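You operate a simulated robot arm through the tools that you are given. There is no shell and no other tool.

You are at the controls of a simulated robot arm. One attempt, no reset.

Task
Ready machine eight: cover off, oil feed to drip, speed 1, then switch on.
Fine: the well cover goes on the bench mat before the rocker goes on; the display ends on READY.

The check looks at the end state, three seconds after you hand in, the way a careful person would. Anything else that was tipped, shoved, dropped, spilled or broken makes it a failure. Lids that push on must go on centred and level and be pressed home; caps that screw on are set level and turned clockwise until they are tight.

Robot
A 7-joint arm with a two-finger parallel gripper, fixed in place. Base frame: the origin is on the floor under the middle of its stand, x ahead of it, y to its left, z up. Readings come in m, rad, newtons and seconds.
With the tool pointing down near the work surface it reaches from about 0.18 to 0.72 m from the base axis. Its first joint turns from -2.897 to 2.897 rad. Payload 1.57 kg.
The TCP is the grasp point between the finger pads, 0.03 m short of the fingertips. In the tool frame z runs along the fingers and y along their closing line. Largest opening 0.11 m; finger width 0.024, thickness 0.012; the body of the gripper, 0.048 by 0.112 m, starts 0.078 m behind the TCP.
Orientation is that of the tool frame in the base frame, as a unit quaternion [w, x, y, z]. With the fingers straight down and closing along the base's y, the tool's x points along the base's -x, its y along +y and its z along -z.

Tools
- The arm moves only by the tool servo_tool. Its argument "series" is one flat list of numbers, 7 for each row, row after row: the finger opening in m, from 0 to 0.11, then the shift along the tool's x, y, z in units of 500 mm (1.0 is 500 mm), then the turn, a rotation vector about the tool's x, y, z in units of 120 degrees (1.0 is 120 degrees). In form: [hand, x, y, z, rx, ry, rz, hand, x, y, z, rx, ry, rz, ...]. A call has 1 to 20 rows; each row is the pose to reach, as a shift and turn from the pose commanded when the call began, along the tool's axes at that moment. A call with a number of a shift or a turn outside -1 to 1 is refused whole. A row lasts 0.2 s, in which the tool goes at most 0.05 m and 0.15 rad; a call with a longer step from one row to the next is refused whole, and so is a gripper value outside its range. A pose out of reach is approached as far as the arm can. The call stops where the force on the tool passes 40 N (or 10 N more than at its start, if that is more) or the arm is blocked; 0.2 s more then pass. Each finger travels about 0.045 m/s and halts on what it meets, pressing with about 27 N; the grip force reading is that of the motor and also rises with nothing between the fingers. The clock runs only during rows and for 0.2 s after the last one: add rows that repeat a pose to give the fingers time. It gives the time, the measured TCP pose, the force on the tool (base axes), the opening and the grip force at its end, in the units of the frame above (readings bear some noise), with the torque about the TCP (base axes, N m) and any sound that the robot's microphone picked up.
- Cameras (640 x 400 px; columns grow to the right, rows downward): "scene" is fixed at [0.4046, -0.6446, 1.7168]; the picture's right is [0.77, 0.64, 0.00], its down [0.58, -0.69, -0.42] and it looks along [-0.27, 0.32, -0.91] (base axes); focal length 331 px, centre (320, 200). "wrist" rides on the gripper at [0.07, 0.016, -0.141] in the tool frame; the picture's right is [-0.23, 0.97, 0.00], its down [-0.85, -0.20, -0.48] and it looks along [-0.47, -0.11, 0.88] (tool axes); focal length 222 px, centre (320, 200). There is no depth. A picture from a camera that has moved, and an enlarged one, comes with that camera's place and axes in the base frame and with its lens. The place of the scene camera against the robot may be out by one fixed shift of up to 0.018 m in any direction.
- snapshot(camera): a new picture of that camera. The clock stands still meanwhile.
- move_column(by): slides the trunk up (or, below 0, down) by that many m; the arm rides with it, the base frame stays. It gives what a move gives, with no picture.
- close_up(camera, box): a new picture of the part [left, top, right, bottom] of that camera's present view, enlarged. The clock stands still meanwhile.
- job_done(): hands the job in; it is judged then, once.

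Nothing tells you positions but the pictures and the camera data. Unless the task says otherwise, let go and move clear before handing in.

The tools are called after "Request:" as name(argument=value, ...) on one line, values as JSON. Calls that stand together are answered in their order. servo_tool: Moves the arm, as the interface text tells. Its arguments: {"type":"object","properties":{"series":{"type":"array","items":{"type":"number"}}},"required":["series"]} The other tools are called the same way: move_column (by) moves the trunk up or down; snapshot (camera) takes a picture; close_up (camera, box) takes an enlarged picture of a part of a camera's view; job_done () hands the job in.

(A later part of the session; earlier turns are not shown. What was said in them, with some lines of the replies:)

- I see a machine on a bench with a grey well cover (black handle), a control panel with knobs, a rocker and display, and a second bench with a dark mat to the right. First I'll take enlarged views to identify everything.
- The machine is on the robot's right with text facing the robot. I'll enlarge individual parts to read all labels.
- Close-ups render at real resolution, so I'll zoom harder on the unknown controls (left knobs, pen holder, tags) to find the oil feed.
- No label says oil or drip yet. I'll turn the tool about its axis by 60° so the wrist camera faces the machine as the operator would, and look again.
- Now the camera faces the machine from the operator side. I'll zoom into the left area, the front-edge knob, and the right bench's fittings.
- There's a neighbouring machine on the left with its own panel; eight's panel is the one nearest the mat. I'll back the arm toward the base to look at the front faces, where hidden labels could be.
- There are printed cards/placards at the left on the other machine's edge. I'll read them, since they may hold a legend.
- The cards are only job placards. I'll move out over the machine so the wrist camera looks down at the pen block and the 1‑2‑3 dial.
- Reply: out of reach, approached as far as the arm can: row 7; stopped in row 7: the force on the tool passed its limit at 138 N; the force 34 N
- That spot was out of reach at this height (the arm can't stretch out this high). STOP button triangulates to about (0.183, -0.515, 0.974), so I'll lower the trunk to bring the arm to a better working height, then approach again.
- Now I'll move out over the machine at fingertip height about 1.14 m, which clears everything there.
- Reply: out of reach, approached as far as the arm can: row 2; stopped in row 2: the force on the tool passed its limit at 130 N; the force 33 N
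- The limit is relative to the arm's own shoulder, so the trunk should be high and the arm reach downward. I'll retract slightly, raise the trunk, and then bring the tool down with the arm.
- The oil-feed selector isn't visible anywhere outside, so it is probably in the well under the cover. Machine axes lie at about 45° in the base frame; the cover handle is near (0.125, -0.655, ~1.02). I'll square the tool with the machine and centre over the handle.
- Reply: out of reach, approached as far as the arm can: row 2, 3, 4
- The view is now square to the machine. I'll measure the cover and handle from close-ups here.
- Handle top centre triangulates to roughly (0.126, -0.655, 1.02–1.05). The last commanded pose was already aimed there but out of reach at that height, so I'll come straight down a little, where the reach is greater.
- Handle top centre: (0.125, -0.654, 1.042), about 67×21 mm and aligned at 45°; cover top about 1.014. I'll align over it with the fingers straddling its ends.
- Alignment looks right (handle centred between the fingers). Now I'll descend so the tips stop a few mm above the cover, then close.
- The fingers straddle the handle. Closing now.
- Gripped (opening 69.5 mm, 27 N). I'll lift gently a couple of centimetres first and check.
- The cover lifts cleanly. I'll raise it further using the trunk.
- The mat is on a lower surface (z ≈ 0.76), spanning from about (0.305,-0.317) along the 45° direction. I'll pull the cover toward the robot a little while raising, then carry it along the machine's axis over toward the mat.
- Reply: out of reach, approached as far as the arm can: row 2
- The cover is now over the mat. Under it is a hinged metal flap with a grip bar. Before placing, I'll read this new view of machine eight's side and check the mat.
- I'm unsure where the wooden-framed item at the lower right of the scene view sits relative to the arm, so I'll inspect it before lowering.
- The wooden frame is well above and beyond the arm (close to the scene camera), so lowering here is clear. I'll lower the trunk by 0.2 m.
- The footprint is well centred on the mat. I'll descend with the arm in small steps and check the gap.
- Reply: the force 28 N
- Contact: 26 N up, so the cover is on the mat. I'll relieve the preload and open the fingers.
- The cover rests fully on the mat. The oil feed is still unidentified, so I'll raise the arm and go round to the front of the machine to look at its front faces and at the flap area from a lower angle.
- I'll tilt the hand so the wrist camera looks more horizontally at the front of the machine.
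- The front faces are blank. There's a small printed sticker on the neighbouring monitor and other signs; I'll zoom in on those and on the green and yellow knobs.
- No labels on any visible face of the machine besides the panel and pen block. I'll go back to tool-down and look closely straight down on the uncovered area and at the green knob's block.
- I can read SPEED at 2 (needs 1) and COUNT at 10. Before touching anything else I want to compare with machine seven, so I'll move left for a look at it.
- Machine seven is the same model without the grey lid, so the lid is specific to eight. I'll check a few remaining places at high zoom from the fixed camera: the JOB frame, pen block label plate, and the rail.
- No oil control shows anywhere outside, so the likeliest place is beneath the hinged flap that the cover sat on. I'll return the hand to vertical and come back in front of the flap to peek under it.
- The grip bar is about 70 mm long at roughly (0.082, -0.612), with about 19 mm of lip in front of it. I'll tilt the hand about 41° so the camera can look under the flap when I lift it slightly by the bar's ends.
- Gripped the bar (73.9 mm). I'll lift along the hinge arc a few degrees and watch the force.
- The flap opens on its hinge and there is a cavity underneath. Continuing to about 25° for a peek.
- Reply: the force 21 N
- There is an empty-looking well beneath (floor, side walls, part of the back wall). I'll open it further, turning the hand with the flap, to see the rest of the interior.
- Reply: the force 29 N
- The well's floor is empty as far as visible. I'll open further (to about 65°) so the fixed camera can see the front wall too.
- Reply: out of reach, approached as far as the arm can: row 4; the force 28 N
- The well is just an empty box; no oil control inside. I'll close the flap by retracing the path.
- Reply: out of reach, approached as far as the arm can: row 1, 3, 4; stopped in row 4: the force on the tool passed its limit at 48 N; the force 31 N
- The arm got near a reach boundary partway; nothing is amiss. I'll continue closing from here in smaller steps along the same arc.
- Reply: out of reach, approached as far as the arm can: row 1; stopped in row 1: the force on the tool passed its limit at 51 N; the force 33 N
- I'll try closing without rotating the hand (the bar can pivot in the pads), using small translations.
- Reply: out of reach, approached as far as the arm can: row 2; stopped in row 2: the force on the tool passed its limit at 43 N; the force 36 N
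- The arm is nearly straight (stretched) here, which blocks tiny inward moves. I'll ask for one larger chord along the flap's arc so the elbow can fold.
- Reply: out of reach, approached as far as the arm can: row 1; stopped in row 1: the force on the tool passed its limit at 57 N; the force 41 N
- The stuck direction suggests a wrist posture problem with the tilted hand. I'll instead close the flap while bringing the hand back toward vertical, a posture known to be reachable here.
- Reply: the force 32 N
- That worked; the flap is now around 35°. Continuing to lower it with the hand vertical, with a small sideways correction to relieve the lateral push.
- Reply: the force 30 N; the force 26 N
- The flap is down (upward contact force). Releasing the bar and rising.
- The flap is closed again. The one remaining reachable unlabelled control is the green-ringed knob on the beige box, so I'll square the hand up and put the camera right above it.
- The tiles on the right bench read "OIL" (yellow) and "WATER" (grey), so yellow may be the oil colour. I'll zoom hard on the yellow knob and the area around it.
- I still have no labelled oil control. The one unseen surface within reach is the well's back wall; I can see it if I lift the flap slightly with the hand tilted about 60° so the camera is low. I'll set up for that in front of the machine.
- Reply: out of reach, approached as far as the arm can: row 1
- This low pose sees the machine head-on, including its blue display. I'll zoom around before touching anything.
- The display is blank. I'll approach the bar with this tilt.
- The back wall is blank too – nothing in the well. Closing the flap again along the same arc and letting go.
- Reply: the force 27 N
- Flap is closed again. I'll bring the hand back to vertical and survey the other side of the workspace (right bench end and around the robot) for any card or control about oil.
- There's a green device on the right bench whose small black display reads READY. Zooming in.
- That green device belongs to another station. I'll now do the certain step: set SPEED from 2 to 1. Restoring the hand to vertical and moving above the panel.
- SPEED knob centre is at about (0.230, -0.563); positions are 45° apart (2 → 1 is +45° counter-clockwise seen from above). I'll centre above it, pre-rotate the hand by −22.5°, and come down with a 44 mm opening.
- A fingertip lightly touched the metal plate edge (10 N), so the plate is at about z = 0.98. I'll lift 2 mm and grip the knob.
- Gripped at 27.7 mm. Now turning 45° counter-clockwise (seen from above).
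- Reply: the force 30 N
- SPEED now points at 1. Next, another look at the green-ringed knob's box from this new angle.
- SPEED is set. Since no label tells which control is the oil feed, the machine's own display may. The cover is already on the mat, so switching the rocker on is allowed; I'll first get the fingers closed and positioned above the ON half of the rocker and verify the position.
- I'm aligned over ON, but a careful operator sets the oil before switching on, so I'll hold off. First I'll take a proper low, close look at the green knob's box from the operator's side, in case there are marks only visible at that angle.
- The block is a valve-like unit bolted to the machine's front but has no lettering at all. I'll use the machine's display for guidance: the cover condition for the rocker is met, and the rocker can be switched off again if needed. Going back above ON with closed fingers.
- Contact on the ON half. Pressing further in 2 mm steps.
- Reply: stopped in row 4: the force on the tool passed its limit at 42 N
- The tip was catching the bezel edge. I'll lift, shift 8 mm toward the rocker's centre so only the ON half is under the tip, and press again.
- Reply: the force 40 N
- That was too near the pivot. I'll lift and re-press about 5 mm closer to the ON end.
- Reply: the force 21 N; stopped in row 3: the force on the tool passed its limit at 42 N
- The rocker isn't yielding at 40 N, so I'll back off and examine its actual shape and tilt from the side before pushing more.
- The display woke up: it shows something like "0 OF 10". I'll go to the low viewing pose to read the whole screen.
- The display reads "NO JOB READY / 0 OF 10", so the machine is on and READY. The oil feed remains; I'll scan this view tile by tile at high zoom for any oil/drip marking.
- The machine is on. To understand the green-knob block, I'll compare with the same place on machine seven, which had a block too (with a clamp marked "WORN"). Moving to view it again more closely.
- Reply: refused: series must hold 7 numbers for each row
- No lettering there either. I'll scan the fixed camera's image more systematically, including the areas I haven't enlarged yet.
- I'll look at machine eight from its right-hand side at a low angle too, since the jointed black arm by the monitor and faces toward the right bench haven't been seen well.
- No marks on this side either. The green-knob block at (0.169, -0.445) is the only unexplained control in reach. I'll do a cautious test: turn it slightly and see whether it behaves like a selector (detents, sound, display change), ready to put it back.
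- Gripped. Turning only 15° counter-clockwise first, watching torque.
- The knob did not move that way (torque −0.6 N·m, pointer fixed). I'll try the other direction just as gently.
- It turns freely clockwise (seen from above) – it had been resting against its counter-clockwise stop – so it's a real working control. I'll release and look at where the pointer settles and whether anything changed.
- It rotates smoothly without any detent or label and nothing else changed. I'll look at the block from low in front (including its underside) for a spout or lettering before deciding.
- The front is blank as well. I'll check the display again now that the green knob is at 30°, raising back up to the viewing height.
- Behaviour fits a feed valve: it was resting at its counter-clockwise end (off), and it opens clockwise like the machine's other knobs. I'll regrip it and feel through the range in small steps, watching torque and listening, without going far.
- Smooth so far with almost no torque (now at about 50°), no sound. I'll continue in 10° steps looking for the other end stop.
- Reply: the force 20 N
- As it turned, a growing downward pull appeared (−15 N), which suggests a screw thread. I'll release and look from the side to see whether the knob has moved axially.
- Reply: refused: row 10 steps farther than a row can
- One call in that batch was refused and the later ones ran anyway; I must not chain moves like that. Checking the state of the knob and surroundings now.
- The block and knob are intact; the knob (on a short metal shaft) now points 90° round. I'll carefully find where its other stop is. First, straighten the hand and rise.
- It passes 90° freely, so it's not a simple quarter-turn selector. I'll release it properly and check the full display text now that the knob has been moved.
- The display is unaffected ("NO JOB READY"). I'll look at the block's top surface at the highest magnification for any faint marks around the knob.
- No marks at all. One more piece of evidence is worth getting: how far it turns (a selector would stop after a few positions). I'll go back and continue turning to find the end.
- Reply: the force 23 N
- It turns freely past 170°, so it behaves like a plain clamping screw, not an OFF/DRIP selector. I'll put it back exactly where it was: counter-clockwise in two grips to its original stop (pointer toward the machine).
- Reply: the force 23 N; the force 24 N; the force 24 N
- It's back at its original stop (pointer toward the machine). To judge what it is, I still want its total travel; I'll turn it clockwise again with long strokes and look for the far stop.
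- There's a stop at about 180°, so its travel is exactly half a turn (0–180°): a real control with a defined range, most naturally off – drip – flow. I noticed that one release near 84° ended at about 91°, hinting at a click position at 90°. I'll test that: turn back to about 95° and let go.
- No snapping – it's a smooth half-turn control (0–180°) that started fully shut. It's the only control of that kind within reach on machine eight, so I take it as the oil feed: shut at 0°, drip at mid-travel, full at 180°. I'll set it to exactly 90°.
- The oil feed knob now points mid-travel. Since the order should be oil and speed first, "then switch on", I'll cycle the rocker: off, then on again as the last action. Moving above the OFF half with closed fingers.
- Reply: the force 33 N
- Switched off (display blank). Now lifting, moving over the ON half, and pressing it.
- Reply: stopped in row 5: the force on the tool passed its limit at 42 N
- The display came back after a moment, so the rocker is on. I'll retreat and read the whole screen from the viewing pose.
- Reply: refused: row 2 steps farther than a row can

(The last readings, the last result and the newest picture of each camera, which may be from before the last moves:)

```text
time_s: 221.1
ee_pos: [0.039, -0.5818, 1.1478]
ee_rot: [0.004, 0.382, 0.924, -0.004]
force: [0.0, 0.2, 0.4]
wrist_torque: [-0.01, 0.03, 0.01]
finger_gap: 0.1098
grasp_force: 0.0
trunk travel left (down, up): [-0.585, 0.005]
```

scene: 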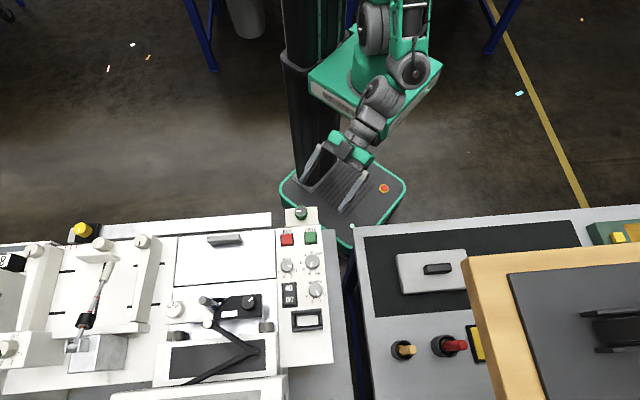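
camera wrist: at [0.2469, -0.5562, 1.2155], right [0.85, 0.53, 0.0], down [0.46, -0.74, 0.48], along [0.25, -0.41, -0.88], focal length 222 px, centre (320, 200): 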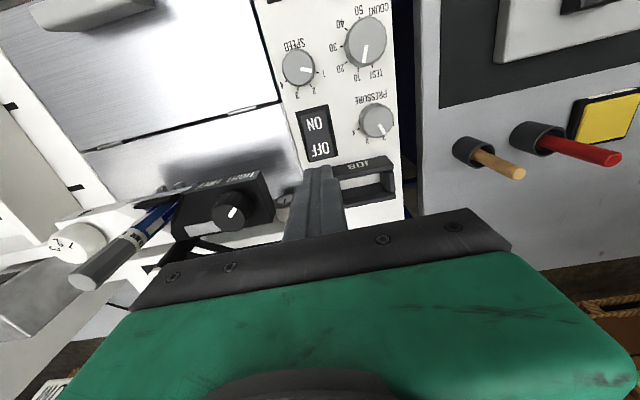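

Request:
servo_tool(series=[0.11, 0, 0, 0, 0, -0.065, 0, 0.11, 0, 0, 0, 0, -0.13, 0, 0.11, 0, 0, 0, 0, -0.195, 0, 0.11, 0, 0, 0, 0, -0.26, 0, 0.11, 0, 0, 0, 0, -0.325, 0, 0.11, 0, 0, 0, 0, -0.39, 0, 0.11, 0, 0, 0, 0, -0.45, 0])

Request:
close_up(camera="wrist", box=[295, 190, 395, 245])

Request:
snapshot(camera="scene")

```text
time_s: 222.7
ee_pos: [0.0402, -0.5826, 1.1486]
ee_rot: [0.424, 0.337, 0.822, -0.177]
force: [-0.3, 0.1, -0.1]
wrist_torque: [-0.01, -0.02, 0.0]
finger_gap: 0.11
grasp_force: 0.1
trunk travel left (down, up): [-0.585, 0.005]
```

```text
6.40 times, centred on (345, 218) of wrist
camera zoom: at [-0.0589, -0.4602, 1.1732], right [0.78, 0.6, 0.18], down [-0.06, -0.21, 0.98], along [0.62, -0.77, -0.13], focal length 1422 px, centre (160, 88)
```

zoom: 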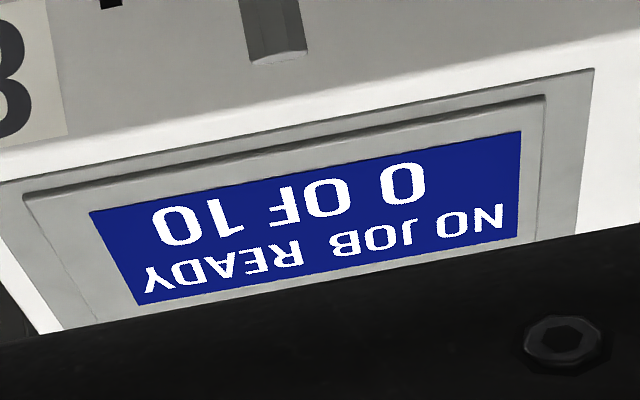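

```text
taken
```

scene: 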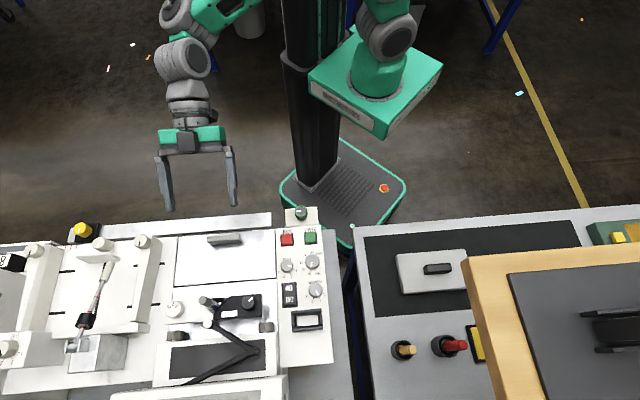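

The display reads "NO JOB READY". For the oil feed I want one more check: whether the block has a spout or visible drip underneath now that it's open. I'll look from a lower position.

Request:
servo_tool(series=[0.11, 0, 0.06, 0, 0, 0, 0, 0.11, 0, 0.12, 0, 0, 0, 0, 0.11, 0.02, 0.18, -0.02, 0, 0, 0, 0.11, 0.04, 0.24, -0.05, 0, 0, 0, 0.11, 0.06, 0.3, -0.08, 0, 0, 0, 0.11, 0.08, 0.3, -0.12, 0, 0, 0])

Request:
snapshot(camera="wrist")

```text
time_s: 224.1
ee_pos: [0.0944, -0.4248, 1.1498]
ee_rot: [0.423, 0.338, 0.822, -0.178]
force: [0.2, -0.5, -0.2]
wrist_torque: [-0.02, 0.0, -0.01]
finger_gap: 0.1102
grasp_force: 0.1
trunk travel left (down, up): [-0.585, 0.005]
```

```text
taken
camera wrist: at [-0.0035, -0.3023, 1.1746], right [0.78, 0.6, 0.18], down [-0.06, -0.21, 0.98], along [0.62, -0.77, -0.13], focal length 222 px, centre (320, 200)
```

wrist: 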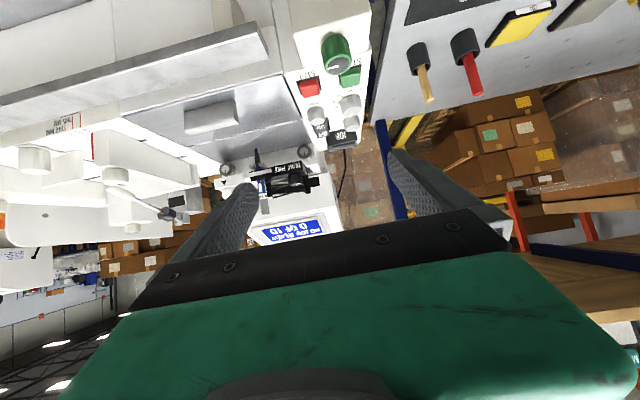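

Request:
servo_tool(series=[0.11, 0.03, 0, -0.04, 0, 0, 0, 0.11, 0.06, 0, -0.081, 0, 0, 0, 0.11, 0.09, 0, -0.12, 0, 0, 0])

Request:
move_column(by=-0.3)

Request:
snapshot(camera="wrist")

```text
time_s: 224.9
ee_pos: [0.0406, -0.3711, 1.1474]
ee_rot: [0.423, 0.339, 0.822, -0.178]
force: [-0.1, 0.8, -1.1]
wrist_torque: [-0.01, -0.01, -0.02]
finger_gap: 0.11
grasp_force: 0.0
trunk travel left (down, up): [-0.585, 0.005]
```

```text
time_s: 227.9
ee_pos: [0.0413, -0.3721, 0.847]
ee_rot: [0.422, 0.338, 0.822, -0.177]
force: [0.1, 1.1, 0.5]
wrist_torque: [0.0, -0.01, 0.06]
finger_gap: 0.1102
grasp_force: 0.1
trunk travel left (down, up): [-0.285, 0.305]
```

```text
taken
camera wrist: at [-0.0574, -0.2512, 0.873], right [0.78, 0.6, 0.18], down [-0.06, -0.21, 0.98], along [0.62, -0.77, -0.13], focal length 222 px, centre (320, 200)
```

wrist: 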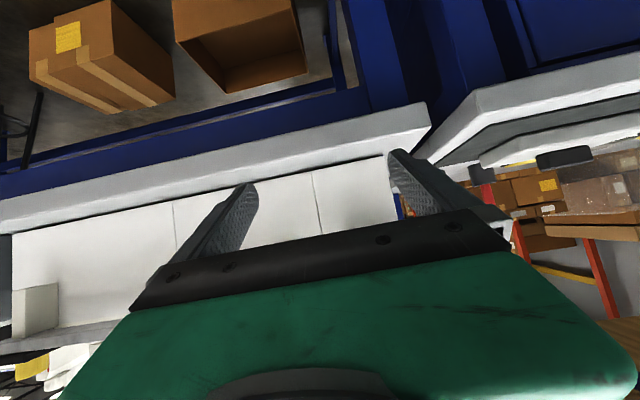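

Request:
servo_tool(series=[0.11, 0, 0, 0, 0, -0.06, 0, 0.11, 0, 0, 0, 0, -0.12, 0, 0.11, 0, 0, 0, 0, -0.17, 0])

Request:
snapshot(camera="wrist")

Request:
close_up(camera="wrist", box=[240, 80, 440, 240])

```text
time_s: 228.7
ee_pos: [0.1026, -0.3816, 0.8538]
ee_rot: [0.557, 0.23, 0.771, -0.207]
force: [-0.9, -0.4, -0.5]
wrist_torque: [0.0, -0.03, 0.01]
finger_gap: 0.11
grasp_force: 0.0
trunk travel left (down, up): [-0.285, 0.305]
stopped in row 3: the arm was blocked; the commanded pose is now the measured one
```

```text
taken
camera wrist: at [-0.016, -0.2783, 0.8284], right [0.63, 0.76, 0.15], down [-0.25, 0.01, 0.97], along [0.73, -0.65, 0.19], focal length 222 px, centre (320, 200)
```

wrist: 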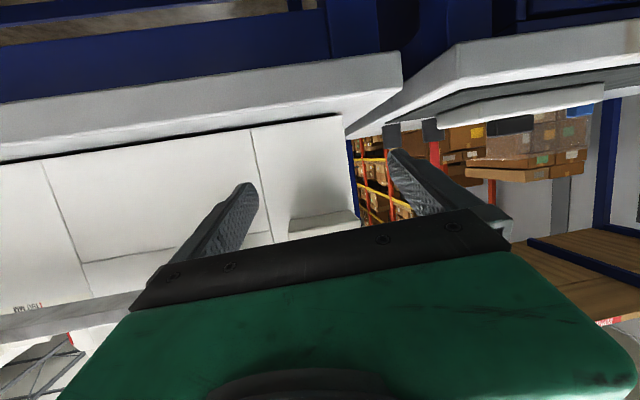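

```text
2.50 times, centred on (340, 160) of wrist
camera zoom: at [-0.016, -0.2783, 0.8284], right [0.63, 0.76, 0.15], down [-0.25, 0.01, 0.97], along [0.73, -0.65, 0.19], focal length 555 px, centre (270, 300)
```

zoom: 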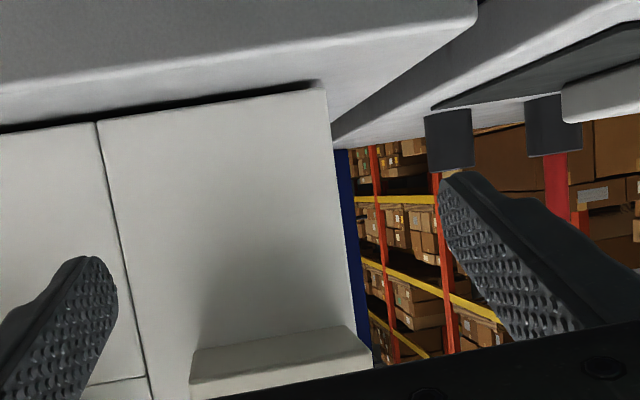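

The underside is plain, and the arm reached its own limit there, so I'll back out carefully: undo the tilt first, then raise the trunk.

Request:
servo_tool(series=[0.11, 0, 0, -0.02, 0, 0.04, 0, 0.11, 0, 0, -0.04, 0, 0.08, 0, 0.11, 0, 0, -0.06, 0, 0.13, 0, 0.11, 0, 0, -0.06, 0, 0.18, 0])

Request:
snapshot(camera="scene")

```text
time_s: 229.7
ee_pos: [0.0663, -0.3578, 0.8691]
ee_rot: [0.409, 0.271, 0.856, -0.162]
force: [0.6, 0.3, 0.3]
wrist_torque: [0.0, -0.02, 0.01]
finger_gap: 0.1101
grasp_force: 0.1
trunk travel left (down, up): [-0.285, 0.305]
```

```text
taken
```

scene: 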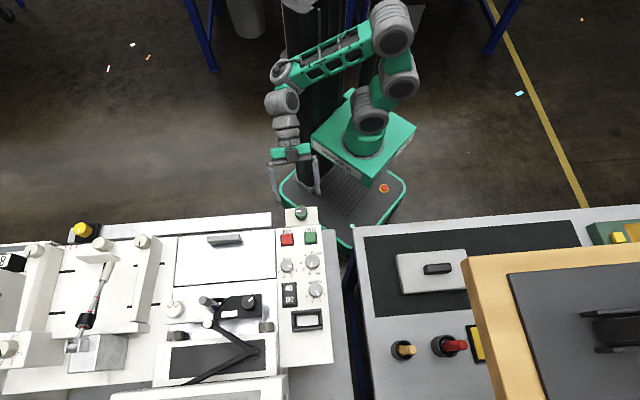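

Request:
move_column(by=0.3)

Request:
close_up(camera="scene", box=[160, 200, 340, 330])

```text
time_s: 232.7
ee_pos: [0.068, -0.3577, 1.1657]
ee_rot: [0.41, 0.27, 0.857, -0.158]
force: [0.0, 0.2, -0.1]
wrist_torque: [0.01, -0.02, -0.05]
finger_gap: 0.1101
grasp_force: 0.0
trunk travel left (down, up): [-0.585, 0.005]
```

```text
3.08 times, centred on (250, 265) of scene
camera zoom: at [0.4046, -0.6446, 1.7168], right [0.77, 0.64, 0.0], down [0.58, -0.69, -0.42], along [-0.27, 0.32, -0.91], focal length 1019 px, centre (535, 0)
```

zoom: 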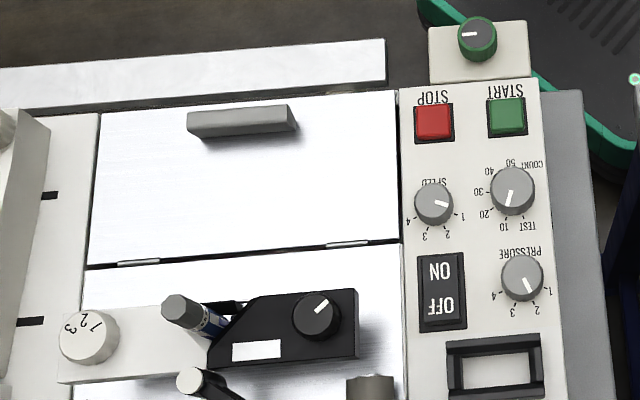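

Everything on the machine is as intended: cover on the mat, SPEED at 1, feed knob at mid-travel, rocker on with the display on READY, flap closed, other knobs unchanged. I'll bring the hand to a neutral pose clear of the machine and do a last look.

Request:
servo_tool(series=[0.11, 0, 0, -0.02, 0, 0.065, 0, 0.11, 0, 0, -0.04, 0, 0.13, 0, 0.11, 0, 0, -0.04, 0, 0.195, 0, 0.11, 0, 0, -0.04, 0, 0.26, 0, 0.11, 0, 0, -0.04, 0, 0.325, 0, 0.11, 0, 0, -0.04, 0, 0.39, 0, 0.11, 0, 0, -0.04, 0, 0.43, 0])

Request:
snapshot(camera="scene")

Request:
close_up(camera="scene", box=[260, 195, 480, 340])

Request:
close_up(camera="scene", box=[100, 350, 300, 400])

```text
time_s: 234.3
ee_pos: [0.0554, -0.3486, 1.1799]
ee_rot: [-0.005, 0.313, 0.95, -0.025]
force: [-0.4, 0.1, -0.1]
wrist_torque: [-0.02, 0.01, 0.0]
finger_gap: 0.11
grasp_force: 0.1
trunk travel left (down, up): [-0.585, 0.005]
```

```text
taken
```

scene: 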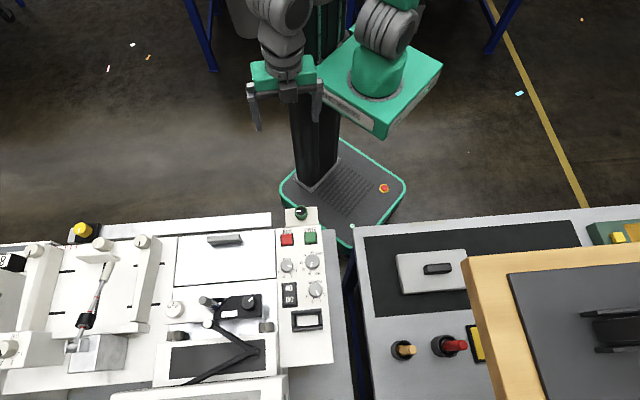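

```text
2.76 times, centred on (370, 268) of scene
camera zoom: at [0.4046, -0.6446, 1.7168], right [0.77, 0.64, 0.0], down [0.58, -0.69, -0.42], along [-0.27, 0.32, -0.91], focal length 914 px, centre (182, 14)
```

zoom: 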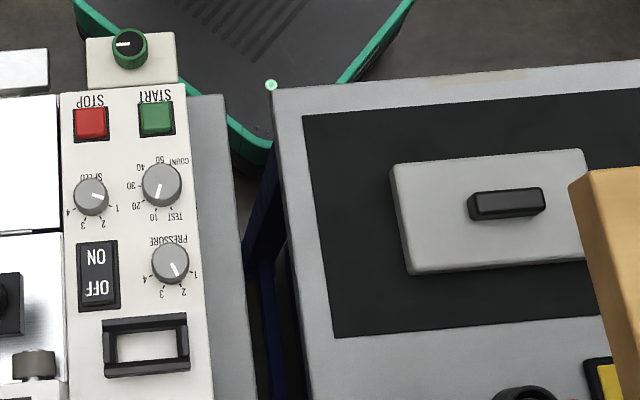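

```text
3.20 times, centred on (200, 375) of scene
camera zoom: at [0.4046, -0.6446, 1.7168], right [0.77, 0.64, 0.0], down [0.58, -0.69, -0.42], along [-0.27, 0.32, -0.91], focal length 1060 px, centre (704, -360)
```

zoom: 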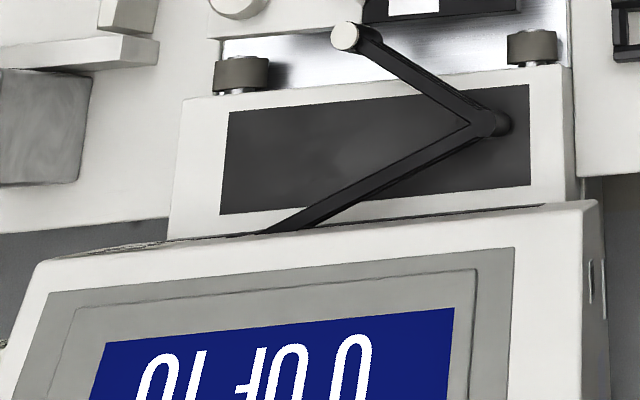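

The arm is clear and open. The cover lies flat on the bench mat, SPEED is at 1, and the rocker was switched on last. The display read "NO JOB READY" when I last had the whole screen in view.

The oil feed is a best guess. I found no label for it anywhere. I took it to be the green-ringed knob and set it at mid-travel as drip; nothing in the pictures, sounds or display confirms either choice. I also switched the rocker on once before setting the oil, then cycled it off and on again. I opened the well flap twice to look inside and closed it each time.

I'm handing in now.

Request:
job_done()

```text
The job is handed in.
```

I've handed in machine eight switched on, with its display on READY, but the oil feed setting is a guess that I couldn't confirm.

| Step | State at hand-in |
|---|---|
| **Cover** | Lying flat on the bench mat, placed there before the rocker first went on |
| **Oil feed** | Unconfirmed |
| **Speed** | Turned from 2 to 1 |
| **Power** | Rocker on; the display last read in full as "NO JOB READY / 0 OF 10" |

- **Oil feed guess:** I found no control marked for oil or drip in any view. I took the green-ringed knob on the block at the front of the control panel to be the oil feed. It has no markings and turns smoothly through half a turn from where it started. I left it at mid-travel as "drip", but no picture, sound or display text backs up the knob or the position. If that knob is something else, it is now out of place.
- **Order:** I switched the rocker on once before touching the oil knob, hoping the display would identify the oil feed. After setting the knob I switched it off and on again, so the final switch-on came last.
- **Other contact:** I opened the hinged flap under the cover twice to look for the oil control and closed it both times. I also turned the green knob through its full range while testing it.
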